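You operate a simulated robot arm through the tools that you are given. There is no shell and no other tool. Be economical: measure what you need, move in short steps, check, and stop when the job is done.

You are at the controls of a simulated two-armed robot. One attempt, no reset.

Task
Tap the brass bush home and stand the primed grease cup on it.
Fine: use the soft mallet, other hand off the bush block; mallet back. Stand the cup a hand's width from the bush block, on its window side, hold it with one hand and wind its knob with the other till grease shows round the stem, then stand it on the bush. Drop nothing. Set down upright: grease cup.
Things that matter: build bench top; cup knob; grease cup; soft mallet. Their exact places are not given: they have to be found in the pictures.

Only the result counts: the job must be done as asked and must still hold three seconds after the hand-in. Knocking over, shifting, dropping, spilling or breaking anything else fails it.

Robot
Two 7-joint arms with two-finger parallel grippers on one trunk, on a base that drives. Base frame: it is fixed to the floor where the robot stands at the start and does not move with it; the origin is under the middle of the robot, x ahead of it, y to its left, z up. Lengths are in m, angles in degrees, forces in N, time in s.
The left shoulder is at the start at [0.07, 0.133, 1.126], the right one opposite. With the tool pointing down near the work surface each hand reaches from about 0.1 to 0.64 m from the robot's upright axis, wherever it stands, measured 20 degrees to its own side. Places, roughly: build bench top [0.6, -2, 0.7]; cup knob [0.7, -1, 0.8]. Payload 1.57 kg a hand.
The tool frame of a hand sits at the grasp point between the pads (the TCP): z along the fingers, y along the line on which they close. The tips reach 0.03 m beyond it. Largest opening 0.08 m; finger width 0.017, thickness 0.012; the body of the gripper, 0.04 by 0.082 m, starts 0.08 m behind the TCP.
Orientation is that of the tool frame in the base frame, as a unit quaternion [x, y, z, w]. With the fingers straight down and closing along the base's y, the tool's x points along the base's -x, its y along +y and its z along -z.

Tools
- The arms move only by the tool play_rows. It takes "left_steps", "right_steps" or both (then of equal length, played together; a hand with none holds still); each is a list of rows, each an object (a shift or turn left out is 0, a gripper value left out holds the last) with "offset": the shift along the tool's x, y, z in units of 25 mm (1.0 is 25 mm), a list of three; "rotation": the turn, a rotation vector about the tool's x, y, z in units of 8 degrees (1.0 is 8 degrees), a list of three; "claw": the gripper command, from -1 (fully open) to 1 (shut), values between in proportion. In form: [{"offset": [tx, ty, tz], "rotation": [ax, ay, az], "claw": claw}, ...]. A call has 1 to 8 rows; each row shifts and turns the commanded pose from where the row before left it, along the tool's axes as they then stand. A call with a number of a shift or a turn outside -1 to 1 is refused whole. Each row takes 0.2 s and may step no farther than 0.05 m and 8.6 degrees from the row before; otherwise, or with a gripper value out of range, the whole call is refused. A pose out of reach is approached as far as the arm can. The call stops where the force on the tool passes 40 N (or 10 N more than at its start, if that is more) or the arm is blocked; 0.2 s more then pass. Each finger travels about 0.153 m/s and halts on what it meets, pressing with about 24 N; the grip force reading is that of the motor and also rises with nothing between the fingers. The clock runs only during rows and for 0.2 s after the last one: add rows that do not move to give the fingers time. The reply holds the time, the measured pose of the TCP, the force on the tool along the base axes, the opening and the grip force, in the units named above and with some noise, with the torque about the TCP (base axes, N m) and any sound that the robot's microphone picked up.
- Cameras (640 x 400 px; columns grow to the right, rows downward): "scene" is now at [0.1269, -0.0348, 1.3461]; the picture's right is [-0.42, -0.91, -0.00], its down [-0.58, 0.27, -0.77] and it looks along [0.70, -0.32, -0.64] (base axes); focal length 230 px, centre (320, 200). "left" rides on the left gripper at [0.072, 0.006, -0.122] in its tool frame; the picture's right is [-0.09, 1.00, 0.00], its down [-0.84, -0.08, -0.54] and it looks along [-0.54, -0.05, 0.84] (tool axes); focal length 238 px, centre (320, 200). "right" rides on the right gripper at [0.072, -0.007, -0.122] in its tool frame; the picture's right is [0.09, 1.00, 0.00], its down [-0.84, 0.08, -0.54] and it looks along [-0.54, 0.05, 0.84] (tool axes); focal length 238 px, centre (320, 200).
- grab_frame(camera): a new picture of that camera. It takes no simulated time.
- slide_trunk(by): slides the trunk up (or, below 0, down) by that many m; the arms and the scene camera ride with it, the base frame stays. It gives what a move gives, with no picture.
- drive_base(legs): drives the robot by 1 to 6 legs, each [ahead, left, turn to the left] in m, m and degrees, along the robot's own axes; the way and the turn of a leg run together, so that a leg with both is an arc; at most 1.5 m and 180 degrees a leg. The arms and the cameras ride along, it lands a little off, and it stops where it bumps. It gives what a move gives.
- turn_head(pan, tilt): turns the head with the scene camera to pan (to the left, within 86 degrees either way) and tilt (down, from -29 to 69), counted from straight ahead of the robot. It gives what a move gives.
- measure_at(camera, pixels): for up to 12 pixels [column, row] of the newest picture of that camera ("zoom" is the newest enlarged one), the place [x, y, z] in the base frame of the surface seen there, good to about 0.003 m. It takes no simulated time.
- close_up(camera, box): a new picture of the part [left, top, right, bottom] of that camera's present view, enlarged. It takes no simulated time.
- job_done(): hands the job in; it is judged then, once.

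Work in short steps. Measure before you move; look again where a grasp or a placing could have gone wrong, and mend it. You have 80 turns and 70 pictures in all, those below and enlarged ones among them. Open the grippers and draw the arms clear of the work before you hand the job in, unless the task says otherwise.

The tools are called by a JSON object that holds its "api" and its "payload". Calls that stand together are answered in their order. play_rows: Moves the arms, as the interface text tells. Its arguments: {"type":"object","properties":{"left_steps":{"type":"array","items":{"type":"object","properties":{"offset":{"type":"array","items":{"type":"number"}},"rotation":{"type":"array","items":{"type":"number"}},"claw":{"type":"number"}}}},"right_steps":{"type":"array","items":{"type":"object","properties":{"offset":{"type":"array","items":{"type":"number"}},"rotation":{"type":"array","items":{"type":"number"}},"claw":{"type":"number"}}}}},"required":[]} The other tools are called the same way: slide_trunk (by) slides the trunk up or down; drive_base (legs) drives the base; turn_head (pan, tilt) turns the head that bears the scene camera; grab_frame (camera) takes a picture; measure_at (camera, pixels) gives the place of the surface under pixels of a picture; close_up (camera, box) takes an enlarged picture of a part of a camera's view; job_done () hands the job in.

At the start:

```text
time: 0.0
left_tool_pos: [0.4455, -0.0627, 1.2087]
left_ee_rot: [0.0, 1.0, 0.0, 0.001]
left_ft_force: [-0.5, -0.5, -0.4]
left_ft_torque: [0.02, 0.03, 0.03]
left_finger_gap: 0.0801
left_finger_force: 0.1
right_tool_pos: [0.3152, -0.3517, 1.0242]
right_ee_rot: [0.0, 1.0, 0.0, 0.001]
right_ft_force: [-0.3, 0.0, 1.1]
right_ft_torque: [0.01, 0.02, 0.02]
right_finger_gap: 0.0801
right_finger_force: 0.0
trunk travel left (down, up): [-0.7, 0.24]
robot x, y, heading: [0.0012, 0.0015, 0.3]
head pan, tilt: [-25.0, 39.8]
```

scene: 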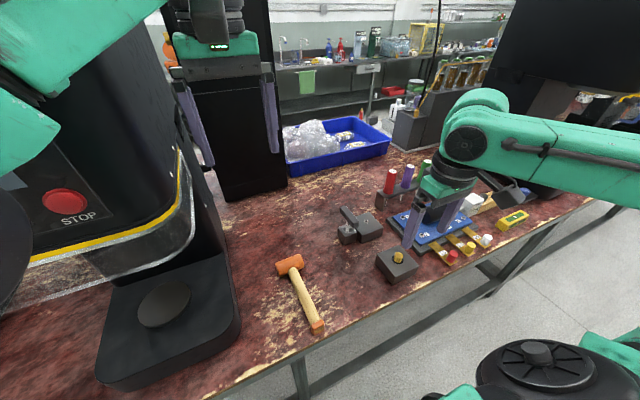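
right: 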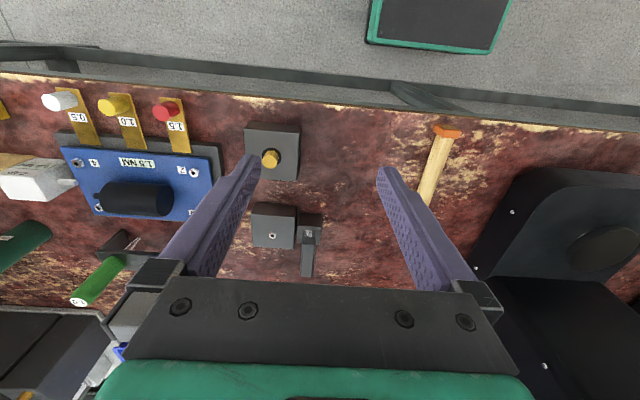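
left: 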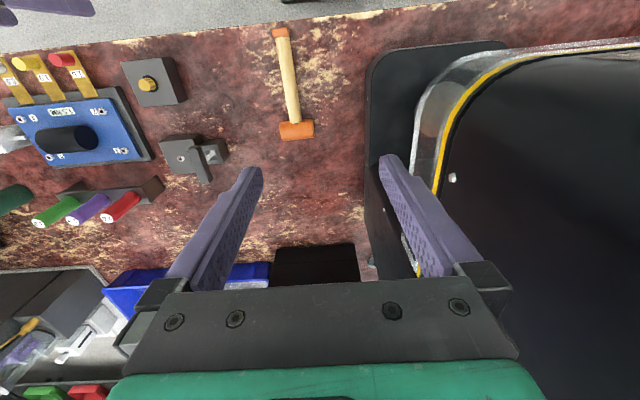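

The scene shows the mallet (290,290), the bush block with brass bush (398,262), and a blue fixture with other items; I measure these and look further right for the grease cup.

{"api": "measure_at", "payload": {"camera": "scene", "pixels": [[290, 264], [300, 290], [317, 326], [398, 257], [398, 268], [380, 262], [415, 268], [360, 225], [390, 180], [430, 235], [452, 254], [260, 330]]}}

{"api": "turn_head", "payload": {"pan": -60, "tilt": 35}}

{"api": "grab_frame", "payload": {"camera": "scene"}}

```text
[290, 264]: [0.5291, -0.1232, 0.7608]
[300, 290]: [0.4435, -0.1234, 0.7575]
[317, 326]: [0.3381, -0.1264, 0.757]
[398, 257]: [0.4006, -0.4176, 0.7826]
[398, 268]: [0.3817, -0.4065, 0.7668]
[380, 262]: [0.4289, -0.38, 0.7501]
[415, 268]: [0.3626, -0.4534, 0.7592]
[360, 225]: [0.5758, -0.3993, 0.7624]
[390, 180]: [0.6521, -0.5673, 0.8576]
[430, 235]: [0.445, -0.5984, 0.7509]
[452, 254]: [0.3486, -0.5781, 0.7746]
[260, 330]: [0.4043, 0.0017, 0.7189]
```

```text
time: 1.0
left_tool_pos: [0.4455, -0.0622, 1.2087]
left_ee_rot: [0.0, 1.0, -0.001, 0.001]
left_ft_force: [-0.3, -0.3, -0.4]
left_ft_torque: [0.0, -0.01, 0.0]
left_finger_gap: 0.0798
left_finger_force: 0.0
right_tool_pos: [0.3138, -0.3516, 1.0246]
right_ee_rot: [0.001, 1.0, 0.0, 0.0]
right_ft_force: [0.6, -0.2, -0.4]
right_ft_torque: [0.01, 0.01, 0.02]
right_finger_gap: 0.08
right_finger_force: 0.0
trunk travel left (down, up): [-0.7, 0.24]
robot x, y, heading: [0.0003, 0.0, -0.0]
head pan, tilt: [-60.0, 35.0]
```

```text
66 pictures are left
```

scene: 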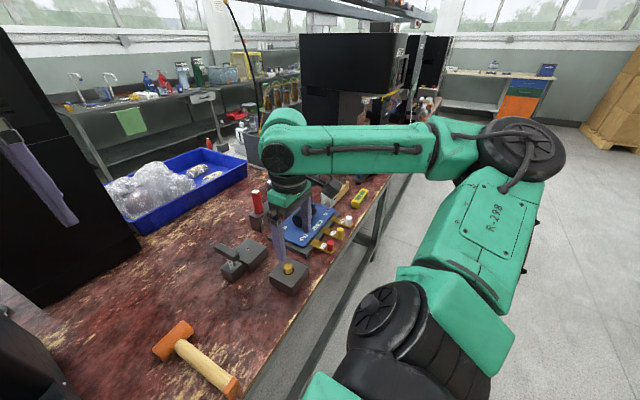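

The arm hides the region near y=-1. I look level for the windows, then look along the bench further.

{"api": "turn_head", "payload": {"pan": -45, "tilt": 0}}

{"api": "grab_frame", "payload": {"camera": "scene"}}

{"api": "turn_head", "payload": {"pan": 45, "tilt": 0}}

{"api": "grab_frame", "payload": {"camera": "scene"}}

{"api": "close_up", "payload": {"camera": "right", "box": [0, 70, 320, 300]}}

```text
time: 2.0
left_tool_pos: [0.446, -0.0625, 1.2083]
left_ee_rot: [-0.001, 1.0, -0.001, 0.002]
left_ft_force: [-0.2, -0.7, -1.0]
left_ft_torque: [-0.02, 0.0, -0.05]
left_finger_gap: 0.08
left_finger_force: 0.0
right_tool_pos: [0.3146, -0.3506, 1.0242]
right_ee_rot: [0.0, 1.0, 0.0, -0.001]
right_ft_force: [0.6, 1.1, -0.4]
right_ft_torque: [0.0, -0.01, 0.0]
right_finger_gap: 0.0801
right_finger_force: 0.0
trunk travel left (down, up): [-0.7, 0.24]
robot x, y, heading: [-0.0016, 0.0005, -0.0]
head pan, tilt: [-45.0, 0.0]
```

```text
65 pictures are left
```

scene: 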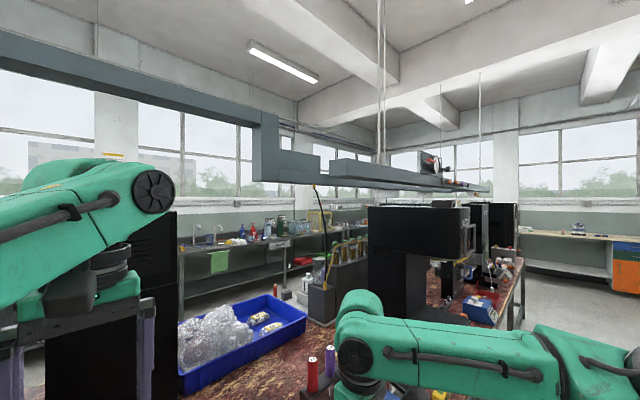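

```text
time: 3.7
left_tool_pos: [0.4455, -0.0612, 1.2079]
left_ee_rot: [0.0, 1.0, -0.001, 0.001]
left_ft_force: [-0.5, -1.1, 1.0]
left_ft_torque: [0.0, 0.0, 0.0]
left_finger_gap: 0.0802
left_finger_force: 0.1
right_tool_pos: [0.3147, -0.3511, 1.0249]
right_ee_rot: [0.0, 1.0, 0.0, 0.0]
right_ft_force: [0.4, -0.3, 0.8]
right_ft_torque: [0.01, 0.03, 0.04]
right_finger_gap: 0.0801
right_finger_force: 0.0
trunk travel left (down, up): [-0.7, 0.24]
robot x, y, heading: [0.0003, 0.0002, -0.3]
head pan, tilt: [45.0, 0.0]
```

```text
64 pictures are left
```

scene: 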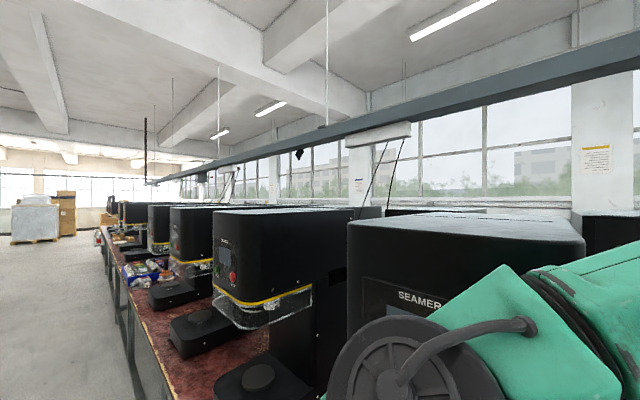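

```text
1.74 times, centred on (160, 185) of right
```

zoom: 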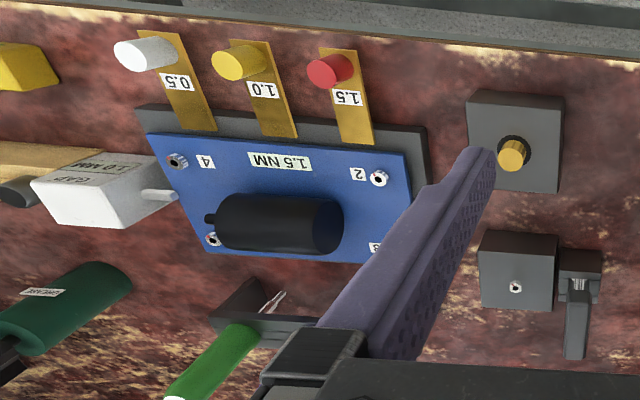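

The main window wall lies behind the bench (+x side). I drive 0.4 m to the right to look for the grease cup around y=-1, with head toward the right.

{"api": "drive_base", "payload": {"legs": [[0, -0.4, 0]]}}

{"api": "turn_head", "payload": {"pan": -20, "tilt": 40}}

{"api": "grab_frame", "payload": {"camera": "scene"}}

{"api": "grab_frame", "payload": {"camera": "right"}}

{"api": "grab_frame", "payload": {"camera": "left"}}

```text
time: 6.2
left_tool_pos: [0.4445, -0.4627, 1.2091]
left_ee_rot: [0.0, 1.0, 0.0, 0.001]
left_ft_force: [0.8, -0.1, 0.5]
left_ft_torque: [-0.01, -0.01, 0.03]
left_finger_gap: 0.0802
left_finger_force: 0.0
right_tool_pos: [0.3139, -0.7498, 1.0251]
right_ee_rot: [0.0, 1.0, -0.001, 0.001]
right_ft_force: [0.2, -0.5, 0.1]
right_ft_torque: [0.02, 0.03, 0.03]
right_finger_gap: 0.0799
right_finger_force: 0.1
trunk travel left (down, up): [-0.7, 0.24]
robot x, y, heading: [-0.0014, -0.4005, -0.0]
head pan, tilt: [45.0, 0.0]
```

```text
time: 7.5
left_tool_pos: [0.4457, -0.4625, 1.2089]
left_ee_rot: [0.001, 1.0, -0.001, 0.0]
left_ft_force: [-0.3, -0.4, 0.5]
left_ft_torque: [0.03, -0.03, -0.03]
left_finger_gap: 0.0798
left_finger_force: 0.0
right_tool_pos: [0.3145, -0.7512, 1.0245]
right_ee_rot: [0.001, 1.0, 0.0, 0.0]
right_ft_force: [-0.5, -0.1, 0.1]
right_ft_torque: [0.0, -0.01, 0.01]
right_finger_gap: 0.08
right_finger_force: 0.1
trunk travel left (down, up): [-0.7, 0.24]
robot x, y, heading: [0.0018, -0.3995, 0.0]
head pan, tilt: [-20.0, 40.0]
```

```text
62 pictures are left
```

scene: 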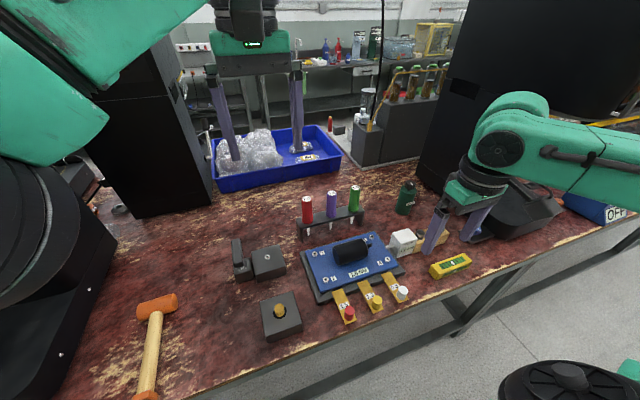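

```text
61 pictures are left
```

right: 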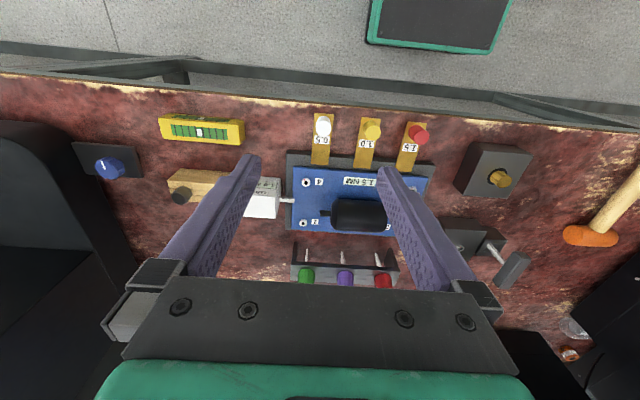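

```text
60 pictures are left
```

left: 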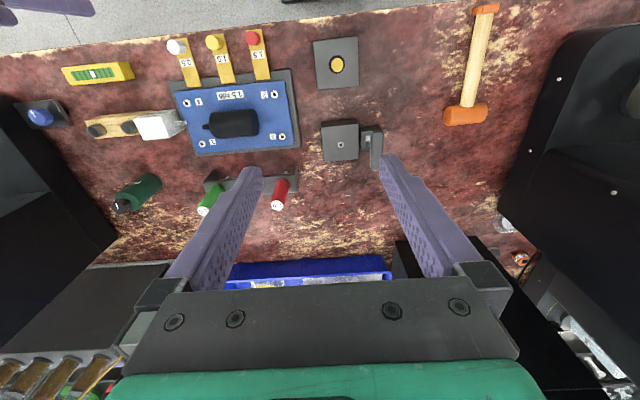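

The green cylinder with a dark knob at scene (405,198) looks like the grease cup; I enlarge and measure it, and the block area.

{"api": "close_up", "payload": {"camera": "scene", "box": [360, 160, 460, 225]}}

{"api": "measure_at", "payload": {"camera": "zoom", "pixels": [[300, 160], [300, 180], [290, 230], [290, 290], [260, 270], [320, 270]]}}

{"api": "measure_at", "payload": {"camera": "left", "pixels": [[337, 64], [316, 44], [355, 40], [317, 86], [357, 84], [340, 145], [326, 125], [357, 125], [327, 158], [357, 160], [376, 165], [345, 105]]}}

{"api": "close_up", "payload": {"camera": "left", "box": [290, 20, 400, 190]}}

{"api": "close_up", "payload": {"camera": "scene", "box": [220, 220, 330, 350]}}

```text
6.15 times, centred on (410, 192) of scene
```

zoom: 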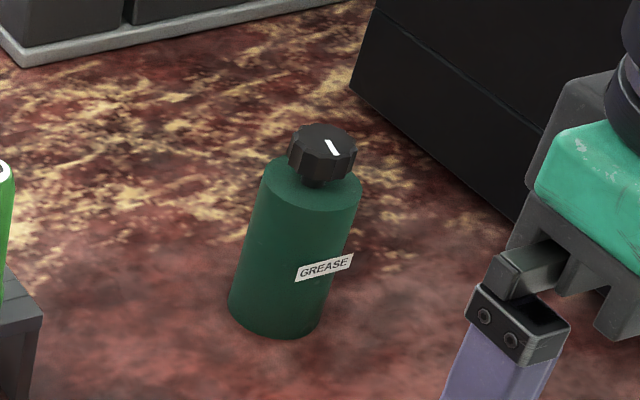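

```text
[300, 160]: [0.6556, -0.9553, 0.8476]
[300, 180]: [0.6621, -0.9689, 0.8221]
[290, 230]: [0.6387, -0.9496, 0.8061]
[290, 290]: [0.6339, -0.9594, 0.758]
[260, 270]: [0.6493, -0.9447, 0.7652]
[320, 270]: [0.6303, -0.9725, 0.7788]
```

```text
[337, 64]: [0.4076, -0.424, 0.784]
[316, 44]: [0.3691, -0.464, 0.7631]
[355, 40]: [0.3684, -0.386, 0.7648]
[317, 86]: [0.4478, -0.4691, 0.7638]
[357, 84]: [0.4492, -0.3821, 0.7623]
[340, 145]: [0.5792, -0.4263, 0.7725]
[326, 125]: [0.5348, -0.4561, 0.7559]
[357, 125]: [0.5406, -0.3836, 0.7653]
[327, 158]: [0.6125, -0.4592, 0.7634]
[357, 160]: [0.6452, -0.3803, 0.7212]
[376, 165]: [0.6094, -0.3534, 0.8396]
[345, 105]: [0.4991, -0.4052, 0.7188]
```

```text
2.35 times, centred on (345, 105) of left
```

zoom: 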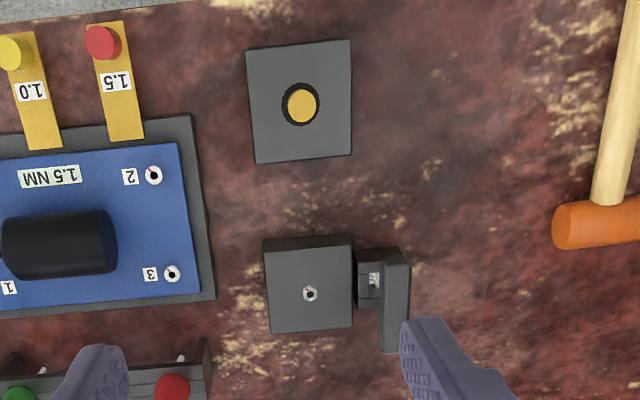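

```text
3.08 times, centred on (275, 285) of scene
```

zoom: 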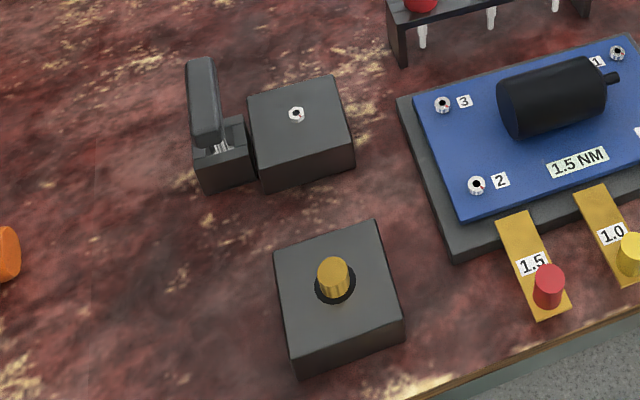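

Cup found at about (0.65,-0.96). Now I measure the clamp's footprint and the fixture edge in the newest zoom, to see what room there is on the window side of the bush block.

{"api": "measure_at", "payload": {"camera": "zoom", "pixels": [[196, 160], [204, 190], [250, 180], [258, 150], [265, 186], [350, 165], [190, 80], [213, 75], [270, 270], [405, 100], [455, 258], [334, 262]]}}

{"api": "close_up", "payload": {"camera": "left", "box": [100, 160, 180, 220]}}

{"api": "measure_at", "payload": {"camera": "left", "pixels": [[116, 207], [125, 197], [132, 188], [150, 178], [155, 186], [143, 192], [160, 190], [135, 200]]}}

{"api": "turn_head", "payload": {"pan": 10, "tilt": 60}}

{"api": "grab_frame", "payload": {"camera": "scene"}}

```text
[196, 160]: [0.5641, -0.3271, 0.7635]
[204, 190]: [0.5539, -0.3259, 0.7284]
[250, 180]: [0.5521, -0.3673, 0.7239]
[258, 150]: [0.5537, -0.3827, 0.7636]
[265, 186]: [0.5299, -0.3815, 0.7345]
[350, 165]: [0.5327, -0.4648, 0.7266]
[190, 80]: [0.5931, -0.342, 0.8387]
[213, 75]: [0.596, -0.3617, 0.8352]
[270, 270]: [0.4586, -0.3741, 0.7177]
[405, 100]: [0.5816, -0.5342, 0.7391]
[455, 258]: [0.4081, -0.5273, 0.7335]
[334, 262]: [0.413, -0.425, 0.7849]
```

```text
6.67 times, centred on (140, 190) of left
```

zoom: 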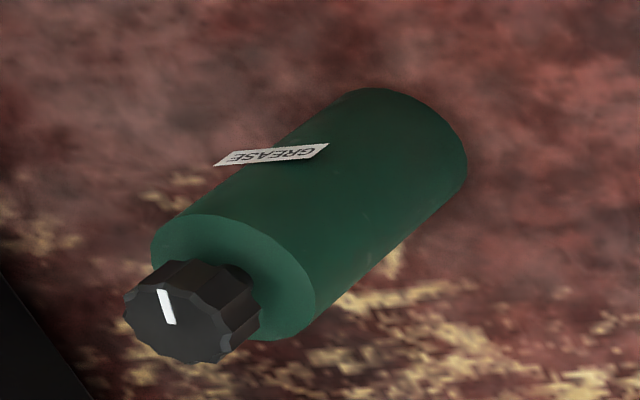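

```text
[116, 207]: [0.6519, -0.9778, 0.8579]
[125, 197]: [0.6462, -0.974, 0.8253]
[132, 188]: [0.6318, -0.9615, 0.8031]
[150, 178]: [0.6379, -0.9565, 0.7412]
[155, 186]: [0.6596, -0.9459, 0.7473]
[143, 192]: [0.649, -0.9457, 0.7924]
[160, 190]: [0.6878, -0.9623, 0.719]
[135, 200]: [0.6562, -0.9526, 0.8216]
```

```text
time: 8.5
left_tool_pos: [0.4453, -0.4613, 1.2084]
left_ee_rot: [0.001, 1.0, -0.002, 0.002]
left_ft_force: [-0.2, 0.3, 0.3]
left_ft_torque: [0.03, -0.02, 0.0]
left_finger_gap: 0.0799
left_finger_force: 0.3
right_tool_pos: [0.3139, -0.7517, 1.0248]
right_ee_rot: [0.0, 1.0, -0.001, 0.0]
right_ft_force: [-0.5, 0.3, 0.3]
right_ft_torque: [0.0, 0.02, 0.02]
right_finger_gap: 0.0797
right_finger_force: 0.1
trunk travel left (down, up): [-0.7, 0.24]
robot x, y, heading: [-0.0014, -0.4024, -0.1]
head pan, tilt: [10.0, 60.0]
```

```text
55 pictures are left
```

scene: 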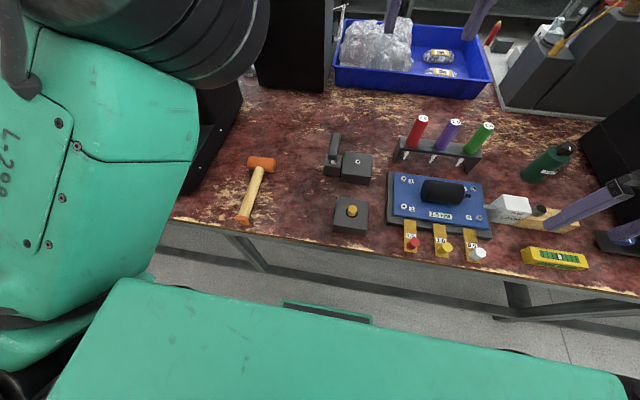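

The clamp leaves only ~8 cm straight behind the bush block, so the cup spot will be just off its corner on the window side. First the mallet: I drive left so that the left hand is above it and look.

{"api": "drive_base", "payload": {"legs": [[0, 0.337, 0]]}}

{"api": "turn_head", "payload": {"pan": -5, "tilt": 50}}

{"api": "close_up", "payload": {"camera": "left", "box": [240, 0, 420, 200]}}

{"api": "grab_frame", "payload": {"camera": "scene"}}

```text
time: 10.7
left_tool_pos: [0.4453, -0.1249, 1.2074]
left_ee_rot: [0.001, 1.0, -0.001, 0.0]
left_ft_force: [-1.0, 0.0, 0.5]
left_ft_torque: [-0.04, 0.01, 0.0]
left_finger_gap: 0.0799
left_finger_force: 0.0
right_tool_pos: [0.3147, -0.4141, 1.0246]
right_ee_rot: [0.002, 1.0, 0.001, 0.0]
right_ft_force: [-0.4, 0.9, 0.3]
right_ft_torque: [0.01, 0.02, 0.02]
right_finger_gap: 0.0803
right_finger_force: 0.1
trunk travel left (down, up): [-0.7, 0.24]
robot x, y, heading: [-0.0006, -0.0633, -0.2]
head pan, tilt: [10.0, 60.0]
```

```text
time: 11.5
left_tool_pos: [0.4449, -0.1244, 1.2079]
left_ee_rot: [0.001, 1.0, -0.001, 0.001]
left_ft_force: [0.3, 0.4, -0.8]
left_ft_torque: [-0.05, -0.03, 0.02]
left_finger_gap: 0.0797
left_finger_force: 0.0
right_tool_pos: [0.3142, -0.4126, 1.0236]
right_ee_rot: [0.001, 1.0, 0.001, 0.0]
right_ft_force: [-0.1, -0.2, -0.3]
right_ft_torque: [0.0, 0.01, -0.03]
right_finger_gap: 0.0802
right_finger_force: 0.1
trunk travel left (down, up): [-0.7, 0.24]
robot x, y, heading: [0.0023, -0.0599, -0.4]
head pan, tilt: [-5.0, 50.0]
```

```text
2.00 times, centred on (330, 100) of left
```

zoom: 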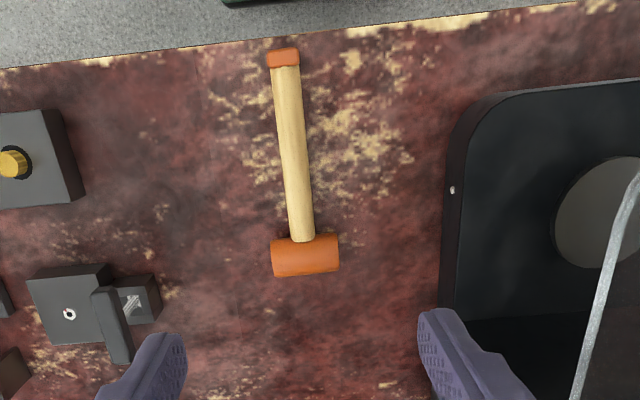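

```text
53 pictures are left
```

scene: 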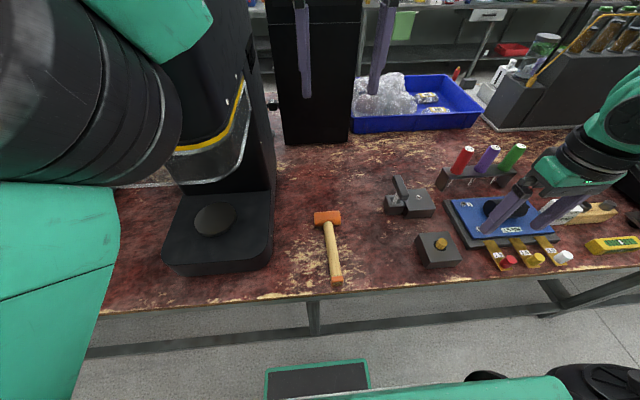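

I measure the mallet's head ends and handle points in the zoom.

{"api": "measure_at", "payload": {"camera": "zoom", "pixels": [[276, 257], [305, 257], [334, 253], [303, 240], [306, 272], [302, 225], [297, 180], [289, 110], [283, 56], [289, 226], [312, 225]]}}

```text
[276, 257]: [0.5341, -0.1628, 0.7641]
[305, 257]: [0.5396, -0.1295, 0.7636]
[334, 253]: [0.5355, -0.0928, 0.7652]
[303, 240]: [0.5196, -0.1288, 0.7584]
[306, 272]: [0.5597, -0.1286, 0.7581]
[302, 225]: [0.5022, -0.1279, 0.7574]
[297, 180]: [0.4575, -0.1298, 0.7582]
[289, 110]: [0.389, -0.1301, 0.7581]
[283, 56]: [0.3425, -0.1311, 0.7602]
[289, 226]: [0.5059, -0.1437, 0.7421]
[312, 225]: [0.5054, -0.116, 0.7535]
```

Handle axis is y≈-0.129, z≈0.742, head centre (0.537,-0.128) and ~0.075 long. I descend to just above the handle at x≈0.495.

{"api": "play_rows", "payload": {"left_steps": [{"offset": [-0.5, -0.05, 1]}, {"offset": [-0.5, -0.05, 1]}, {"offset": [-0.5, -0.05, 1]}, {"offset": [-0.5, -0.03, 1]}, {"offset": [0, 0, 1]}, {"offset": [0, 0, 1]}, {"offset": [0, 0, 1]}, {"offset": [0, 0, 1]}]}}

{"api": "play_rows", "payload": {"left_steps": [{"offset": [0, 0, 1]}, {"offset": [0, 0, 1]}, {"offset": [0, 0, 1]}, {"offset": [0, 0, 1]}, {"offset": [0, 0, 1]}, {"offset": [0, 0, 1]}, {"offset": [0, 0, 1]}, {"offset": [0, 0, 0]}]}}

{"api": "grab_frame", "payload": {"camera": "left"}}

```text
time: 13.3
left_tool_pos: [0.494, -0.1319, 1.0094]
left_ee_rot: [0.001, 1.0, 0.0, 0.002]
left_ft_force: [-0.1, 0.4, -0.1]
left_ft_torque: [-0.02, 0.01, 0.01]
left_finger_gap: 0.08
left_finger_force: 0.0
right_tool_pos: [0.3123, -0.4141, 1.0237]
right_ee_rot: [0.001, 1.0, 0.001, 0.001]
right_ft_force: [-0.8, -0.4, -0.1]
right_ft_torque: [-0.02, 0.02, 0.01]
right_finger_gap: 0.08
right_finger_force: 0.1
trunk travel left (down, up): [-0.7, 0.24]
robot x, y, heading: [0.0, -0.0602, -0.3]
head pan, tilt: [-5.0, 50.0]
```

```text
time: 15.1
left_tool_pos: [0.4956, -0.1289, 0.833]
left_ee_rot: [0.0, 1.0, -0.001, 0.002]
left_ft_force: [-0.3, -0.1, 0.0]
left_ft_torque: [0.01, 0.0, 0.0]
left_finger_gap: 0.0795
left_finger_force: 0.1
right_tool_pos: [0.3141, -0.4147, 1.0251]
right_ee_rot: [0.0, 1.0, -0.001, 0.0]
right_ft_force: [0.1, -0.2, -0.2]
right_ft_torque: [-0.01, -0.03, -0.05]
right_finger_gap: 0.0802
right_finger_force: 0.0
trunk travel left (down, up): [-0.7, 0.24]
robot x, y, heading: [0.001, -0.0664, -0.1]
head pan, tilt: [-5.0, 50.0]
```

```text
52 pictures are left
```

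left: 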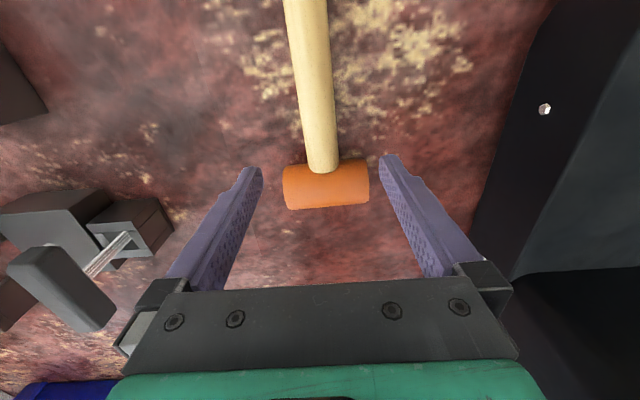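

Handle is centred between the fingers (321,145). I descend to z≈0.753 and close.

{"api": "play_rows", "payload": {"left_steps": [{"offset": [0, 0, 1]}, {"offset": [0, 0, 1]}, {"offset": [0, 0, 0.7]}, {"offset": [0, 0, 0.45]}, {"claw": 1}, {"claw": 1}, {"claw": 1}]}}

{"api": "play_rows", "payload": {"left_steps": [{"offset": [0, 0, -0.5]}, {"offset": [0, 0, -1]}, {"offset": [0, 0, -1]}, {"offset": [0, 0, -1]}, {"offset": [0, 0, -1]}, {"offset": [0, 0, -1]}, {"offset": [0, 0, -1]}]}}

{"api": "grab_frame", "payload": {"camera": "left"}}

{"api": "grab_frame", "payload": {"camera": "scene"}}

```text
time: 16.7
left_tool_pos: [0.4959, -0.1281, 0.7534]
left_ee_rot: [0.001, 1.0, 0.0, 0.001]
left_ft_force: [0.0, 1.6, 0.9]
left_ft_torque: [0.05, -0.23, 0.06]
left_finger_gap: 0.0295
left_finger_force: 23.7
right_tool_pos: [0.3147, -0.4137, 1.0247]
right_ee_rot: [0.001, 1.0, 0.001, 0.001]
right_ft_force: [0.6, -0.3, -0.4]
right_ft_torque: [0.0, -0.01, 0.03]
right_finger_gap: 0.0797
right_finger_force: 0.1
trunk travel left (down, up): [-0.7, 0.24]
robot x, y, heading: [-0.0004, -0.0622, -0.1]
head pan, tilt: [-5.0, 50.0]
```

```text
time: 18.3
left_tool_pos: [0.4963, -0.1303, 0.9161]
left_ee_rot: [0.0, 1.0, -0.002, 0.001]
left_ft_force: [-0.8, -0.8, -4.8]
left_ft_torque: [-0.02, -0.1, -0.02]
left_finger_gap: 0.0291
left_finger_force: 23.8
right_tool_pos: [0.3149, -0.4136, 1.025]
right_ee_rot: [0.001, 1.0, 0.0, -0.001]
right_ft_force: [0.1, 0.0, -0.3]
right_ft_torque: [-0.02, 0.03, 0.01]
right_finger_gap: 0.0802
right_finger_force: 0.1
trunk travel left (down, up): [-0.7, 0.24]
robot x, y, heading: [-0.0001, -0.0614, -0.2]
head pan, tilt: [-5.0, 50.0]
```

```text
51 pictures are left
```

left: 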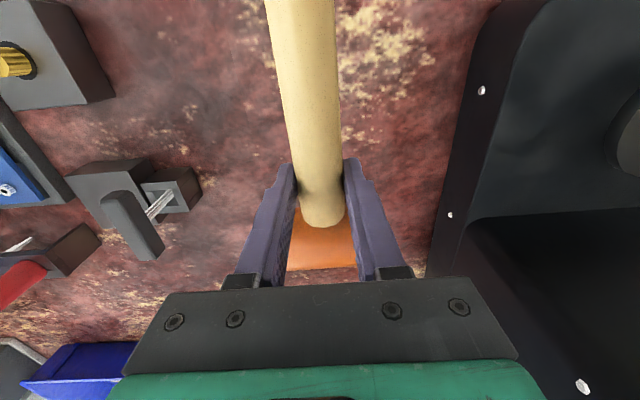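

```text
50 pictures are left
```

scene: 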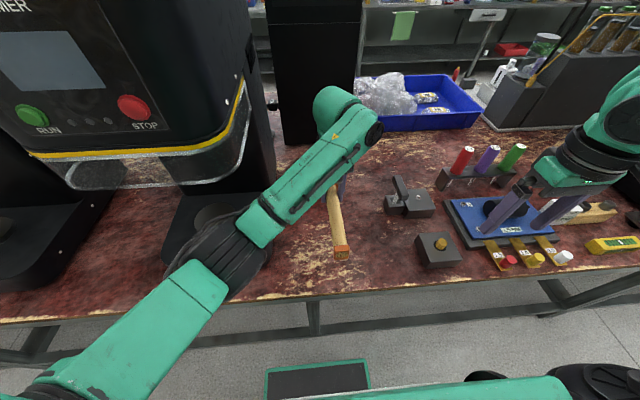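

The mallet is held level. I drive 0.30 m right so the left hand is by the bush, then turn the gripper to point toward -y so a flat mallet face points down.

{"api": "drive_base", "payload": {"legs": [[0, -0.3, 0]]}}

{"api": "play_rows", "payload": {"left_steps": [{"offset": [0.5, 0, -0.5], "rotation": [1, 0, 0]}, {"rotation": [1, 0, 0]}, {"rotation": [1, 0, 0]}, {"rotation": [1, 0, 0]}, {"rotation": [1, 0, 0]}, {"rotation": [1, 0, 0]}]}}

{"api": "play_rows", "payload": {"left_steps": [{"rotation": [1, 0, 0]}, {"rotation": [1, 0, 0]}, {"rotation": [1, 0, 0]}, {"rotation": [1, 0, 0]}, {"rotation": [1, 0, 0]}, {"rotation": [0.25, 0, 0]}, {}]}}

{"api": "grab_frame", "payload": {"camera": "scene"}}

```text
time: 20.3
left_tool_pos: [0.4963, -0.4316, 0.9149]
left_ee_rot: [0.001, 1.0, -0.001, 0.0]
left_ft_force: [-0.9, 0.6, -4.9]
left_ft_torque: [0.0, -0.08, -0.03]
left_finger_gap: 0.0297
left_finger_force: 24.0
right_tool_pos: [0.3118, -0.7138, 1.0245]
right_ee_rot: [0.004, 1.0, 0.001, -0.001]
right_ft_force: [0.6, 0.2, 0.9]
right_ft_torque: [0.03, -0.04, -0.02]
right_finger_gap: 0.08
right_finger_force: 0.0
trunk travel left (down, up): [-0.7, 0.24]
robot x, y, heading: [-0.0042, -0.3622, -0.3]
head pan, tilt: [-5.0, 50.0]
```

```text
time: 21.7
left_tool_pos: [0.4831, -0.4305, 0.9278]
left_ee_rot: [0.002, 0.913, -0.407, 0.0]
left_ft_force: [0.3, -0.7, -4.5]
left_ft_torque: [0.03, -0.09, -0.01]
left_finger_gap: 0.0296
left_finger_force: 23.7
right_tool_pos: [0.3117, -0.7135, 1.0242]
right_ee_rot: [0.002, 1.0, 0.0, 0.001]
right_ft_force: [0.1, -0.2, -0.3]
right_ft_torque: [-0.02, -0.02, 0.01]
right_finger_gap: 0.08
right_finger_force: 0.1
trunk travel left (down, up): [-0.7, 0.24]
robot x, y, heading: [-0.0015, -0.3615, -0.2]
head pan, tilt: [-5.0, 50.0]
```

```text
time: 23.3
left_tool_pos: [0.4818, -0.4318, 0.9274]
left_ee_rot: [-0.001, -0.706, 0.708, 0.001]
left_ft_force: [-0.3, 0.3, -4.9]
left_ft_torque: [0.05, -0.07, -0.03]
left_finger_gap: 0.0294
left_finger_force: 24.3
right_tool_pos: [0.3127, -0.7153, 1.0234]
right_ee_rot: [0.004, 1.0, 0.0, 0.0]
right_ft_force: [-0.4, 0.4, 0.4]
right_ft_torque: [0.0, 0.03, 0.03]
right_finger_gap: 0.0803
right_finger_force: 0.2
trunk travel left (down, up): [-0.7, 0.24]
robot x, y, heading: [-0.0003, -0.3577, -0.6]
head pan, tilt: [-5.0, 50.0]
```

```text
49 pictures are left
```

scene: 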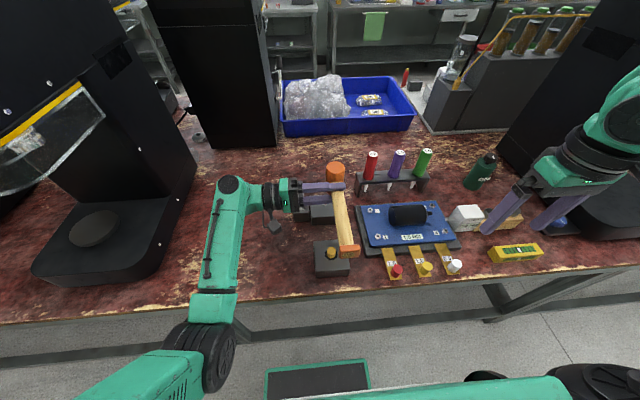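

The mallet face now points down. I move it above the bush (TCP to about 0.367,-0.414, 0.87) and check.

{"api": "play_rows", "payload": {"left_steps": [{"offset": [1, 0, -0.2]}, {"offset": [1, 0, -0.2]}, {"offset": [1, 0, -0.2]}, {"offset": [1, 0, -0.1]}, {"offset": [0.6, 0.5, 0]}, {"offset": [0, 1, 0]}, {"offset": [0, 0.8, 0]}, {}]}}

{"api": "close_up", "payload": {"camera": "scene", "box": [260, 180, 400, 290]}}

{"api": "grab_frame", "payload": {"camera": "left"}}

```text
time: 25.1
left_tool_pos: [0.3669, -0.413, 0.8708]
left_ee_rot: [-0.001, -0.707, 0.707, 0.0]
left_ft_force: [-0.7, -0.1, -4.8]
left_ft_torque: [0.03, -0.07, 0.0]
left_finger_gap: 0.0296
left_finger_force: 24.0
right_tool_pos: [0.3133, -0.7155, 1.0242]
right_ee_rot: [0.002, 1.0, 0.0, 0.0]
right_ft_force: [-0.5, 0.5, -0.5]
right_ft_torque: [-0.05, 0.05, 0.02]
right_finger_gap: 0.0798
right_finger_force: 0.0
trunk travel left (down, up): [-0.7, 0.24]
robot x, y, heading: [-0.0018, -0.3627, -0.1]
head pan, tilt: [-5.0, 50.0]
```

```text
3.64 times, centred on (330, 235) of scene
```

zoom: 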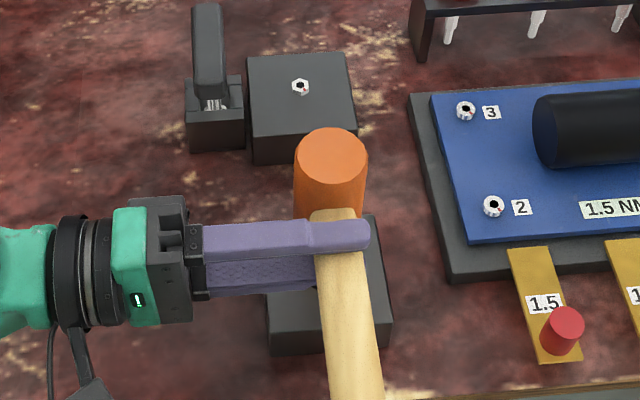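

```text
47 pictures are left
```

left: 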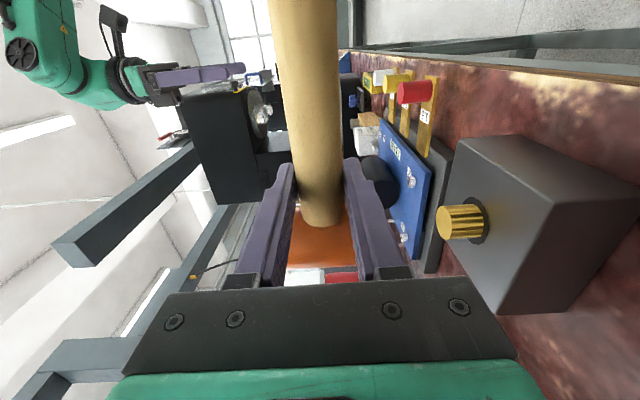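

The left camera shows the bush (460,222) sideways next to the mallet head (320,245). I measure both for alignment.

{"api": "measure_at", "payload": {"camera": "left", "pixels": [[440, 222], [460, 222], [460, 208], [460, 238], [480, 222], [320, 245], [320, 262], [475, 245]]}}

{"api": "measure_at", "payload": {"camera": "zoom", "pixels": [[331, 135], [300, 150], [363, 150], [330, 155], [331, 180]]}}

```text
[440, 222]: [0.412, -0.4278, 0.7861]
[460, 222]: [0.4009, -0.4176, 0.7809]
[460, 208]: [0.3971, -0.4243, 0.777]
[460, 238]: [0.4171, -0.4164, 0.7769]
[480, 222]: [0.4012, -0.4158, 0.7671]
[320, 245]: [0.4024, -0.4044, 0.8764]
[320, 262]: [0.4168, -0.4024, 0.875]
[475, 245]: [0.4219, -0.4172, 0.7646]
```

```text
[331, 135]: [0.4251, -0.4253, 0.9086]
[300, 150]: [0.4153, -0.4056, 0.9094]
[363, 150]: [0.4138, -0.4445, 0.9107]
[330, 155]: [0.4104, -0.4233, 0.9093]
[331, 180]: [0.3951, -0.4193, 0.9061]
```

Mallet head (0.411,-0.425) is over the bush; bush top 0.786. I strike down and see.

{"api": "play_rows", "payload": {"left_steps": [{"offset": [0, 1, 0]}, {"offset": [0, 1, 0]}, {"offset": [0, 0.4, 0]}]}}

{"api": "play_rows", "payload": {"left_steps": [{"offset": [0, -1, 0]}, {"offset": [0, -1, 0]}, {}]}}

{"api": "close_up", "payload": {"camera": "left", "box": [260, 140, 640, 340]}}

```text
time: 25.9
left_tool_pos: [0.3657, -0.4125, 0.8121]
left_ee_rot: [-0.002, -0.706, 0.708, 0.001]
left_ft_force: [0.7, 1.4, 1.8]
left_ft_torque: [0.0, -0.32, 0.04]
left_finger_gap: 0.0295
left_finger_force: 23.3
right_tool_pos: [0.3131, -0.7141, 1.0255]
right_ee_rot: [0.003, 1.0, 0.001, 0.0]
right_ft_force: [-1.0, 1.2, 0.6]
right_ft_torque: [0.04, -0.01, -0.02]
right_finger_gap: 0.0799
right_finger_force: 0.0
trunk travel left (down, up): [-0.7, 0.24]
robot x, y, heading: [-0.0003, -0.3617, -0.2]
head pan, tilt: [-5.0, 50.0]
```

```text
time: 26.7
left_tool_pos: [0.3667, -0.414, 0.8601]
left_ee_rot: [-0.003, -0.707, 0.707, 0.002]
left_ft_force: [-0.9, -0.5, -4.5]
left_ft_torque: [0.02, -0.04, -0.03]
left_finger_gap: 0.0297
left_finger_force: 24.2
right_tool_pos: [0.3119, -0.7152, 1.0237]
right_ee_rot: [0.003, 1.0, 0.0, 0.0]
right_ft_force: [0.2, -0.5, 0.4]
right_ft_torque: [0.0, -0.05, 0.03]
right_finger_gap: 0.0801
right_finger_force: 0.1
trunk travel left (down, up): [-0.7, 0.24]
robot x, y, heading: [0.0001, -0.3607, -0.3]
head pan, tilt: [-5.0, 50.0]
```

```text
1.68 times, centred on (450, 240) of left
```

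zoom: 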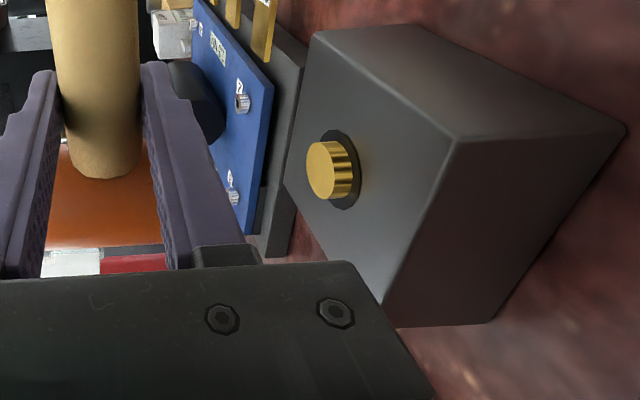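

The bush moved in about halfway. I strike again, deeper, to about z=0.797.

{"api": "play_rows", "payload": {"left_steps": [{"offset": [0, 1, 0]}, {"offset": [0, 1, 0]}, {"offset": [0, 0.6, 0]}, {}]}}

{"api": "play_rows", "payload": {"left_steps": [{"offset": [0, -1, 0]}, {"offset": [0, -1, 0]}, {"offset": [0, -0.4, 0]}]}}

{"api": "close_up", "payload": {"camera": "left", "box": [260, 140, 640, 340]}}

```text
time: 27.7
left_tool_pos: [0.3624, -0.4154, 0.8024]
left_ee_rot: [-0.007, -0.704, 0.71, -0.001]
left_ft_force: [-14.6, -1.4, 31.7]
left_ft_torque: [-0.39, -0.74, -0.21]
left_finger_gap: 0.0316
left_finger_force: 24.4
right_tool_pos: [0.3056, -0.714, 1.0272]
right_ee_rot: [0.002, 1.0, 0.0, 0.003]
right_ft_force: [-0.5, 0.6, 1.7]
right_ft_torque: [-0.01, 0.02, -0.03]
right_finger_gap: 0.0801
right_finger_force: 0.1
trunk travel left (down, up): [-0.7, 0.24]
robot x, y, heading: [-0.0027, -0.3609, -0.2]
head pan, tilt: [-5.0, 50.0]
```

```text
time: 28.5
left_tool_pos: [0.3685, -0.4128, 0.8554]
left_ee_rot: [0.001, 0.708, -0.707, -0.001]
left_ft_force: [-0.1, 0.0, -4.8]
left_ft_torque: [0.03, -0.06, 0.0]
left_finger_gap: 0.0296
left_finger_force: 24.4
right_tool_pos: [0.313, -0.7155, 1.023]
right_ee_rot: [0.003, 1.0, 0.0, -0.001]
right_ft_force: [-0.6, 0.3, -0.6]
right_ft_torque: [0.01, 0.0, -0.02]
right_finger_gap: 0.08
right_finger_force: 0.0
trunk travel left (down, up): [-0.7, 0.24]
robot x, y, heading: [0.0001, -0.3621, -0.3]
head pan, tilt: [-5.0, 50.0]
```

```text
1.68 times, centred on (450, 240) of left
```

zoom: 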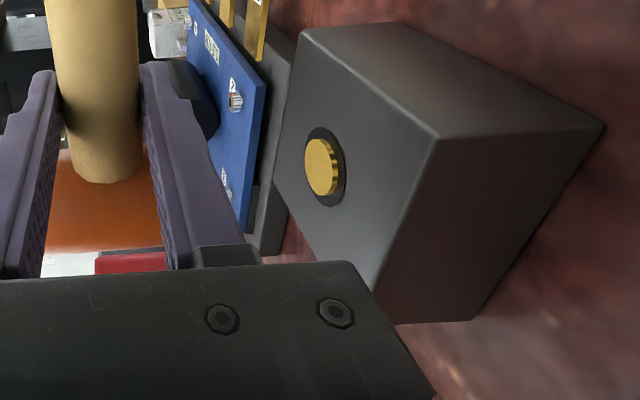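

It met ~32 N at the end; the bush still seems a little proud. I measure the bush top against the block top and check whether the block has stayed put.

{"api": "measure_at", "payload": {"camera": "zoom", "pixels": [[318, 165], [325, 155], [320, 180], [340, 175], [360, 170], [380, 200], [332, 140], [300, 60], [420, 130], [350, 260]]}}

{"api": "close_up", "payload": {"camera": "scene", "box": [260, 180, 400, 290]}}

```text
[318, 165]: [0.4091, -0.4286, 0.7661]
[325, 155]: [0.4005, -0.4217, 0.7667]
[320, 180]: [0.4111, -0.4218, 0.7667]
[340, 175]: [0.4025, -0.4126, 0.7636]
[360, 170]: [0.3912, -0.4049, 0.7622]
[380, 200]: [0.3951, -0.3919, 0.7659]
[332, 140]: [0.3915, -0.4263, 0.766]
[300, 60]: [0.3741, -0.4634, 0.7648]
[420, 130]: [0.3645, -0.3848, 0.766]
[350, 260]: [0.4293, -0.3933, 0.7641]
```

```text
3.64 times, centred on (330, 235) of scene
```

zoom: 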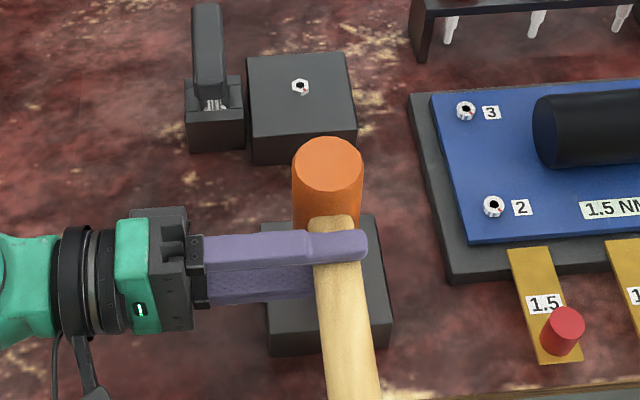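

The bush is about 2 mm proud and the block hasn't moved. One more firm tap.

{"api": "play_rows", "payload": {"left_steps": [{"offset": [0, 1, 0]}, {"offset": [0, 1, 0]}, {"offset": [0, 0.7, 0]}]}}

{"api": "play_rows", "payload": {"left_steps": [{"offset": [0, -1, 0]}, {"offset": [0, -1, 0]}, {"offset": [0, -1, 0]}, {"offset": [0, -0.5, 0]}]}}

{"api": "close_up", "payload": {"camera": "left", "box": [360, 140, 640, 340]}}

```text
time: 29.5
left_tool_pos: [0.3625, -0.4167, 0.7994]
left_ee_rot: [-0.014, -0.697, 0.717, 0.003]
left_ft_force: [-18.9, -0.4, 32.5]
left_ft_torque: [-0.42, -0.74, -0.28]
left_finger_gap: 0.0328
left_finger_force: 24.1
right_tool_pos: [0.3093, -0.7146, 1.0258]
right_ee_rot: [0.002, 1.0, 0.0, 0.001]
right_ft_force: [0.2, 0.2, 0.5]
right_ft_torque: [0.0, 0.03, -0.02]
right_finger_gap: 0.0798
right_finger_force: 0.1
trunk travel left (down, up): [-0.7, 0.24]
robot x, y, heading: [-0.0012, -0.3621, -0.5]
head pan, tilt: [-5.0, 50.0]
stopped in row 3 (left hand): the force on the tool passed its limit (the readings are from after the stop); the commanded pose is now the measured one
```

```text
time: 30.5
left_tool_pos: [0.3664, -0.4129, 0.8795]
left_ee_rot: [-0.006, -0.703, 0.711, 0.003]
left_ft_force: [0.1, -0.1, -4.3]
left_ft_torque: [0.05, -0.07, -0.03]
left_finger_gap: 0.0297
left_finger_force: 23.6
right_tool_pos: [0.3122, -0.7136, 1.0244]
right_ee_rot: [0.002, 1.0, 0.001, 0.0]
right_ft_force: [-0.9, 1.1, 0.2]
right_ft_torque: [-0.04, -0.02, -0.01]
right_finger_gap: 0.0799
right_finger_force: 0.0
trunk travel left (down, up): [-0.7, 0.24]
robot x, y, heading: [-0.0009, -0.3586, -0.1]
head pan, tilt: [-5.0, 50.0]
```

```text
2.00 times, centred on (500, 240) of left
```

zoom: 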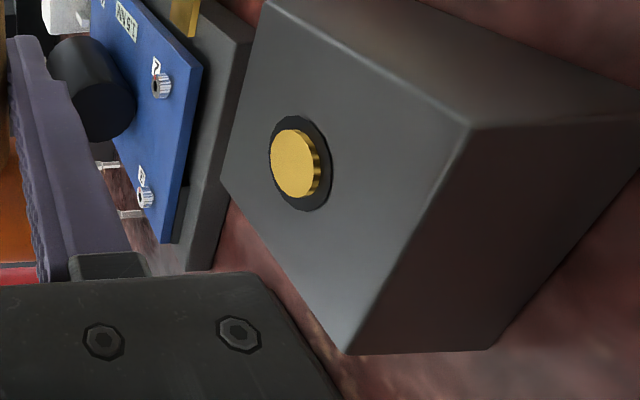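

Finger gap growth under load suggests the mallet pivots and its near edge might meet the block. I shift the head 12 mm forward so the near part of the face presses only on the bush, and tap again.

{"api": "play_rows", "payload": {"left_steps": [{"offset": [-0.48, 0, 0.05]}, {"offset": [0, 1, 0]}, {"offset": [0, 1, 0]}, {"offset": [0, 0.9, 0]}, {"offset": [0, 0.5, 0]}]}}

{"api": "play_rows", "payload": {"left_steps": [{"offset": [0, -1, 0]}, {"offset": [0, -1, 0]}, {"offset": [0, -1, 0]}, {"offset": [0, -0.5, 0]}]}}

{"api": "close_up", "payload": {"camera": "left", "box": [360, 140, 640, 340]}}

{"api": "measure_at", "payload": {"camera": "zoom", "pixels": [[280, 155], [288, 165], [295, 175], [285, 175], [290, 155], [360, 170], [300, 240], [280, 90], [380, 130], [340, 260]]}}

```text
time: 31.7
left_tool_pos: [0.3715, -0.4168, 0.8022]
left_ee_rot: [-0.012, -0.699, 0.715, 0.0]
left_ft_force: [-12.0, 1.0, 28.7]
left_ft_torque: [-0.27, -0.76, -0.08]
left_finger_gap: 0.0318
left_finger_force: 24.1
right_tool_pos: [0.3049, -0.7144, 1.0269]
right_ee_rot: [0.002, 1.0, 0.0, 0.004]
right_ft_force: [0.1, 0.3, 0.4]
right_ft_torque: [-0.03, 0.0, -0.01]
right_finger_gap: 0.08
right_finger_force: 0.1
trunk travel left (down, up): [-0.7, 0.24]
robot x, y, heading: [-0.0046, -0.3641, -0.5]
head pan, tilt: [-5.0, 50.0]
```

```text
time: 32.7
left_tool_pos: [0.3775, -0.4144, 0.8829]
left_ee_rot: [-0.006, -0.703, 0.711, 0.003]
left_ft_force: [-0.3, -0.2, -4.4]
left_ft_torque: [0.08, -0.04, -0.01]
left_finger_gap: 0.0292
left_finger_force: 24.4
right_tool_pos: [0.3119, -0.7147, 1.0242]
right_ee_rot: [0.003, 1.0, 0.001, 0.0]
right_ft_force: [-0.4, 0.1, -0.3]
right_ft_torque: [-0.01, 0.0, 0.0]
right_finger_gap: 0.0797
right_finger_force: 0.0
trunk travel left (down, up): [-0.7, 0.24]
robot x, y, heading: [-0.002, -0.3595, -0.3]
head pan, tilt: [-5.0, 50.0]
```

```text
2.00 times, centred on (500, 240) of left
```

zoom: 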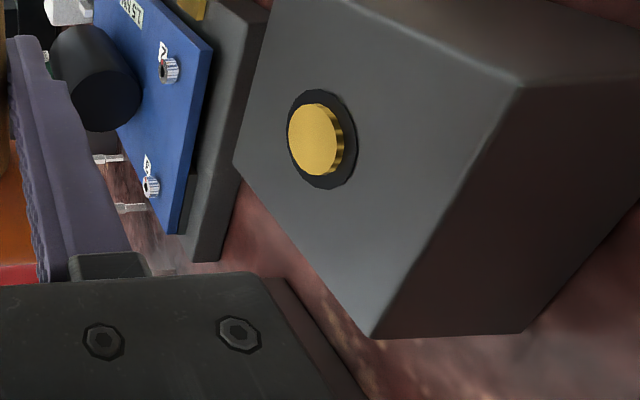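

```text
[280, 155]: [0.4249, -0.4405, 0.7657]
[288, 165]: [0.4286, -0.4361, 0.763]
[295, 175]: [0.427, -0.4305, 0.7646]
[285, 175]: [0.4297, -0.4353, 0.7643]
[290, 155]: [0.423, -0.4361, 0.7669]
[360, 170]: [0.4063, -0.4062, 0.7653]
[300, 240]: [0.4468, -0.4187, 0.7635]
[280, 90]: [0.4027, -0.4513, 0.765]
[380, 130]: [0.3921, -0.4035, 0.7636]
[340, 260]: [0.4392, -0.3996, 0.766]
```

I take a tight close-up of the bush to judge how proud it is.

{"api": "close_up", "payload": {"camera": "left", "box": [490, 175, 550, 245]}}

{"api": "measure_at", "payload": {"camera": "zoom", "pixels": [[250, 150], [270, 180], [240, 210], [280, 220], [260, 250], [400, 300], [420, 200], [180, 60], [200, 350], [330, 380], [100, 250], [300, 50]]}}

```text
5.71 times, centred on (520, 210) of left
```

zoom: 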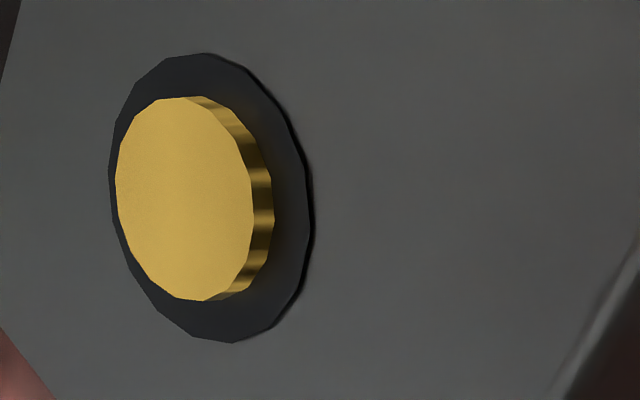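

```text
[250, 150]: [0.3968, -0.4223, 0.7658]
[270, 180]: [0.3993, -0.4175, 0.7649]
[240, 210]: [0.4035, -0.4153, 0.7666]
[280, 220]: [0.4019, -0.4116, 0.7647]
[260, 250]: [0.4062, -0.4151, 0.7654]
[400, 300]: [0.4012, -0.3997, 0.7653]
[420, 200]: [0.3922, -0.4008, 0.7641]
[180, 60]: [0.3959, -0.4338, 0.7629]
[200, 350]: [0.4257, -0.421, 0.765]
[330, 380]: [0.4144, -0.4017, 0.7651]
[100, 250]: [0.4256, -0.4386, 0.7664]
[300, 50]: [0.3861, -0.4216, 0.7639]
```

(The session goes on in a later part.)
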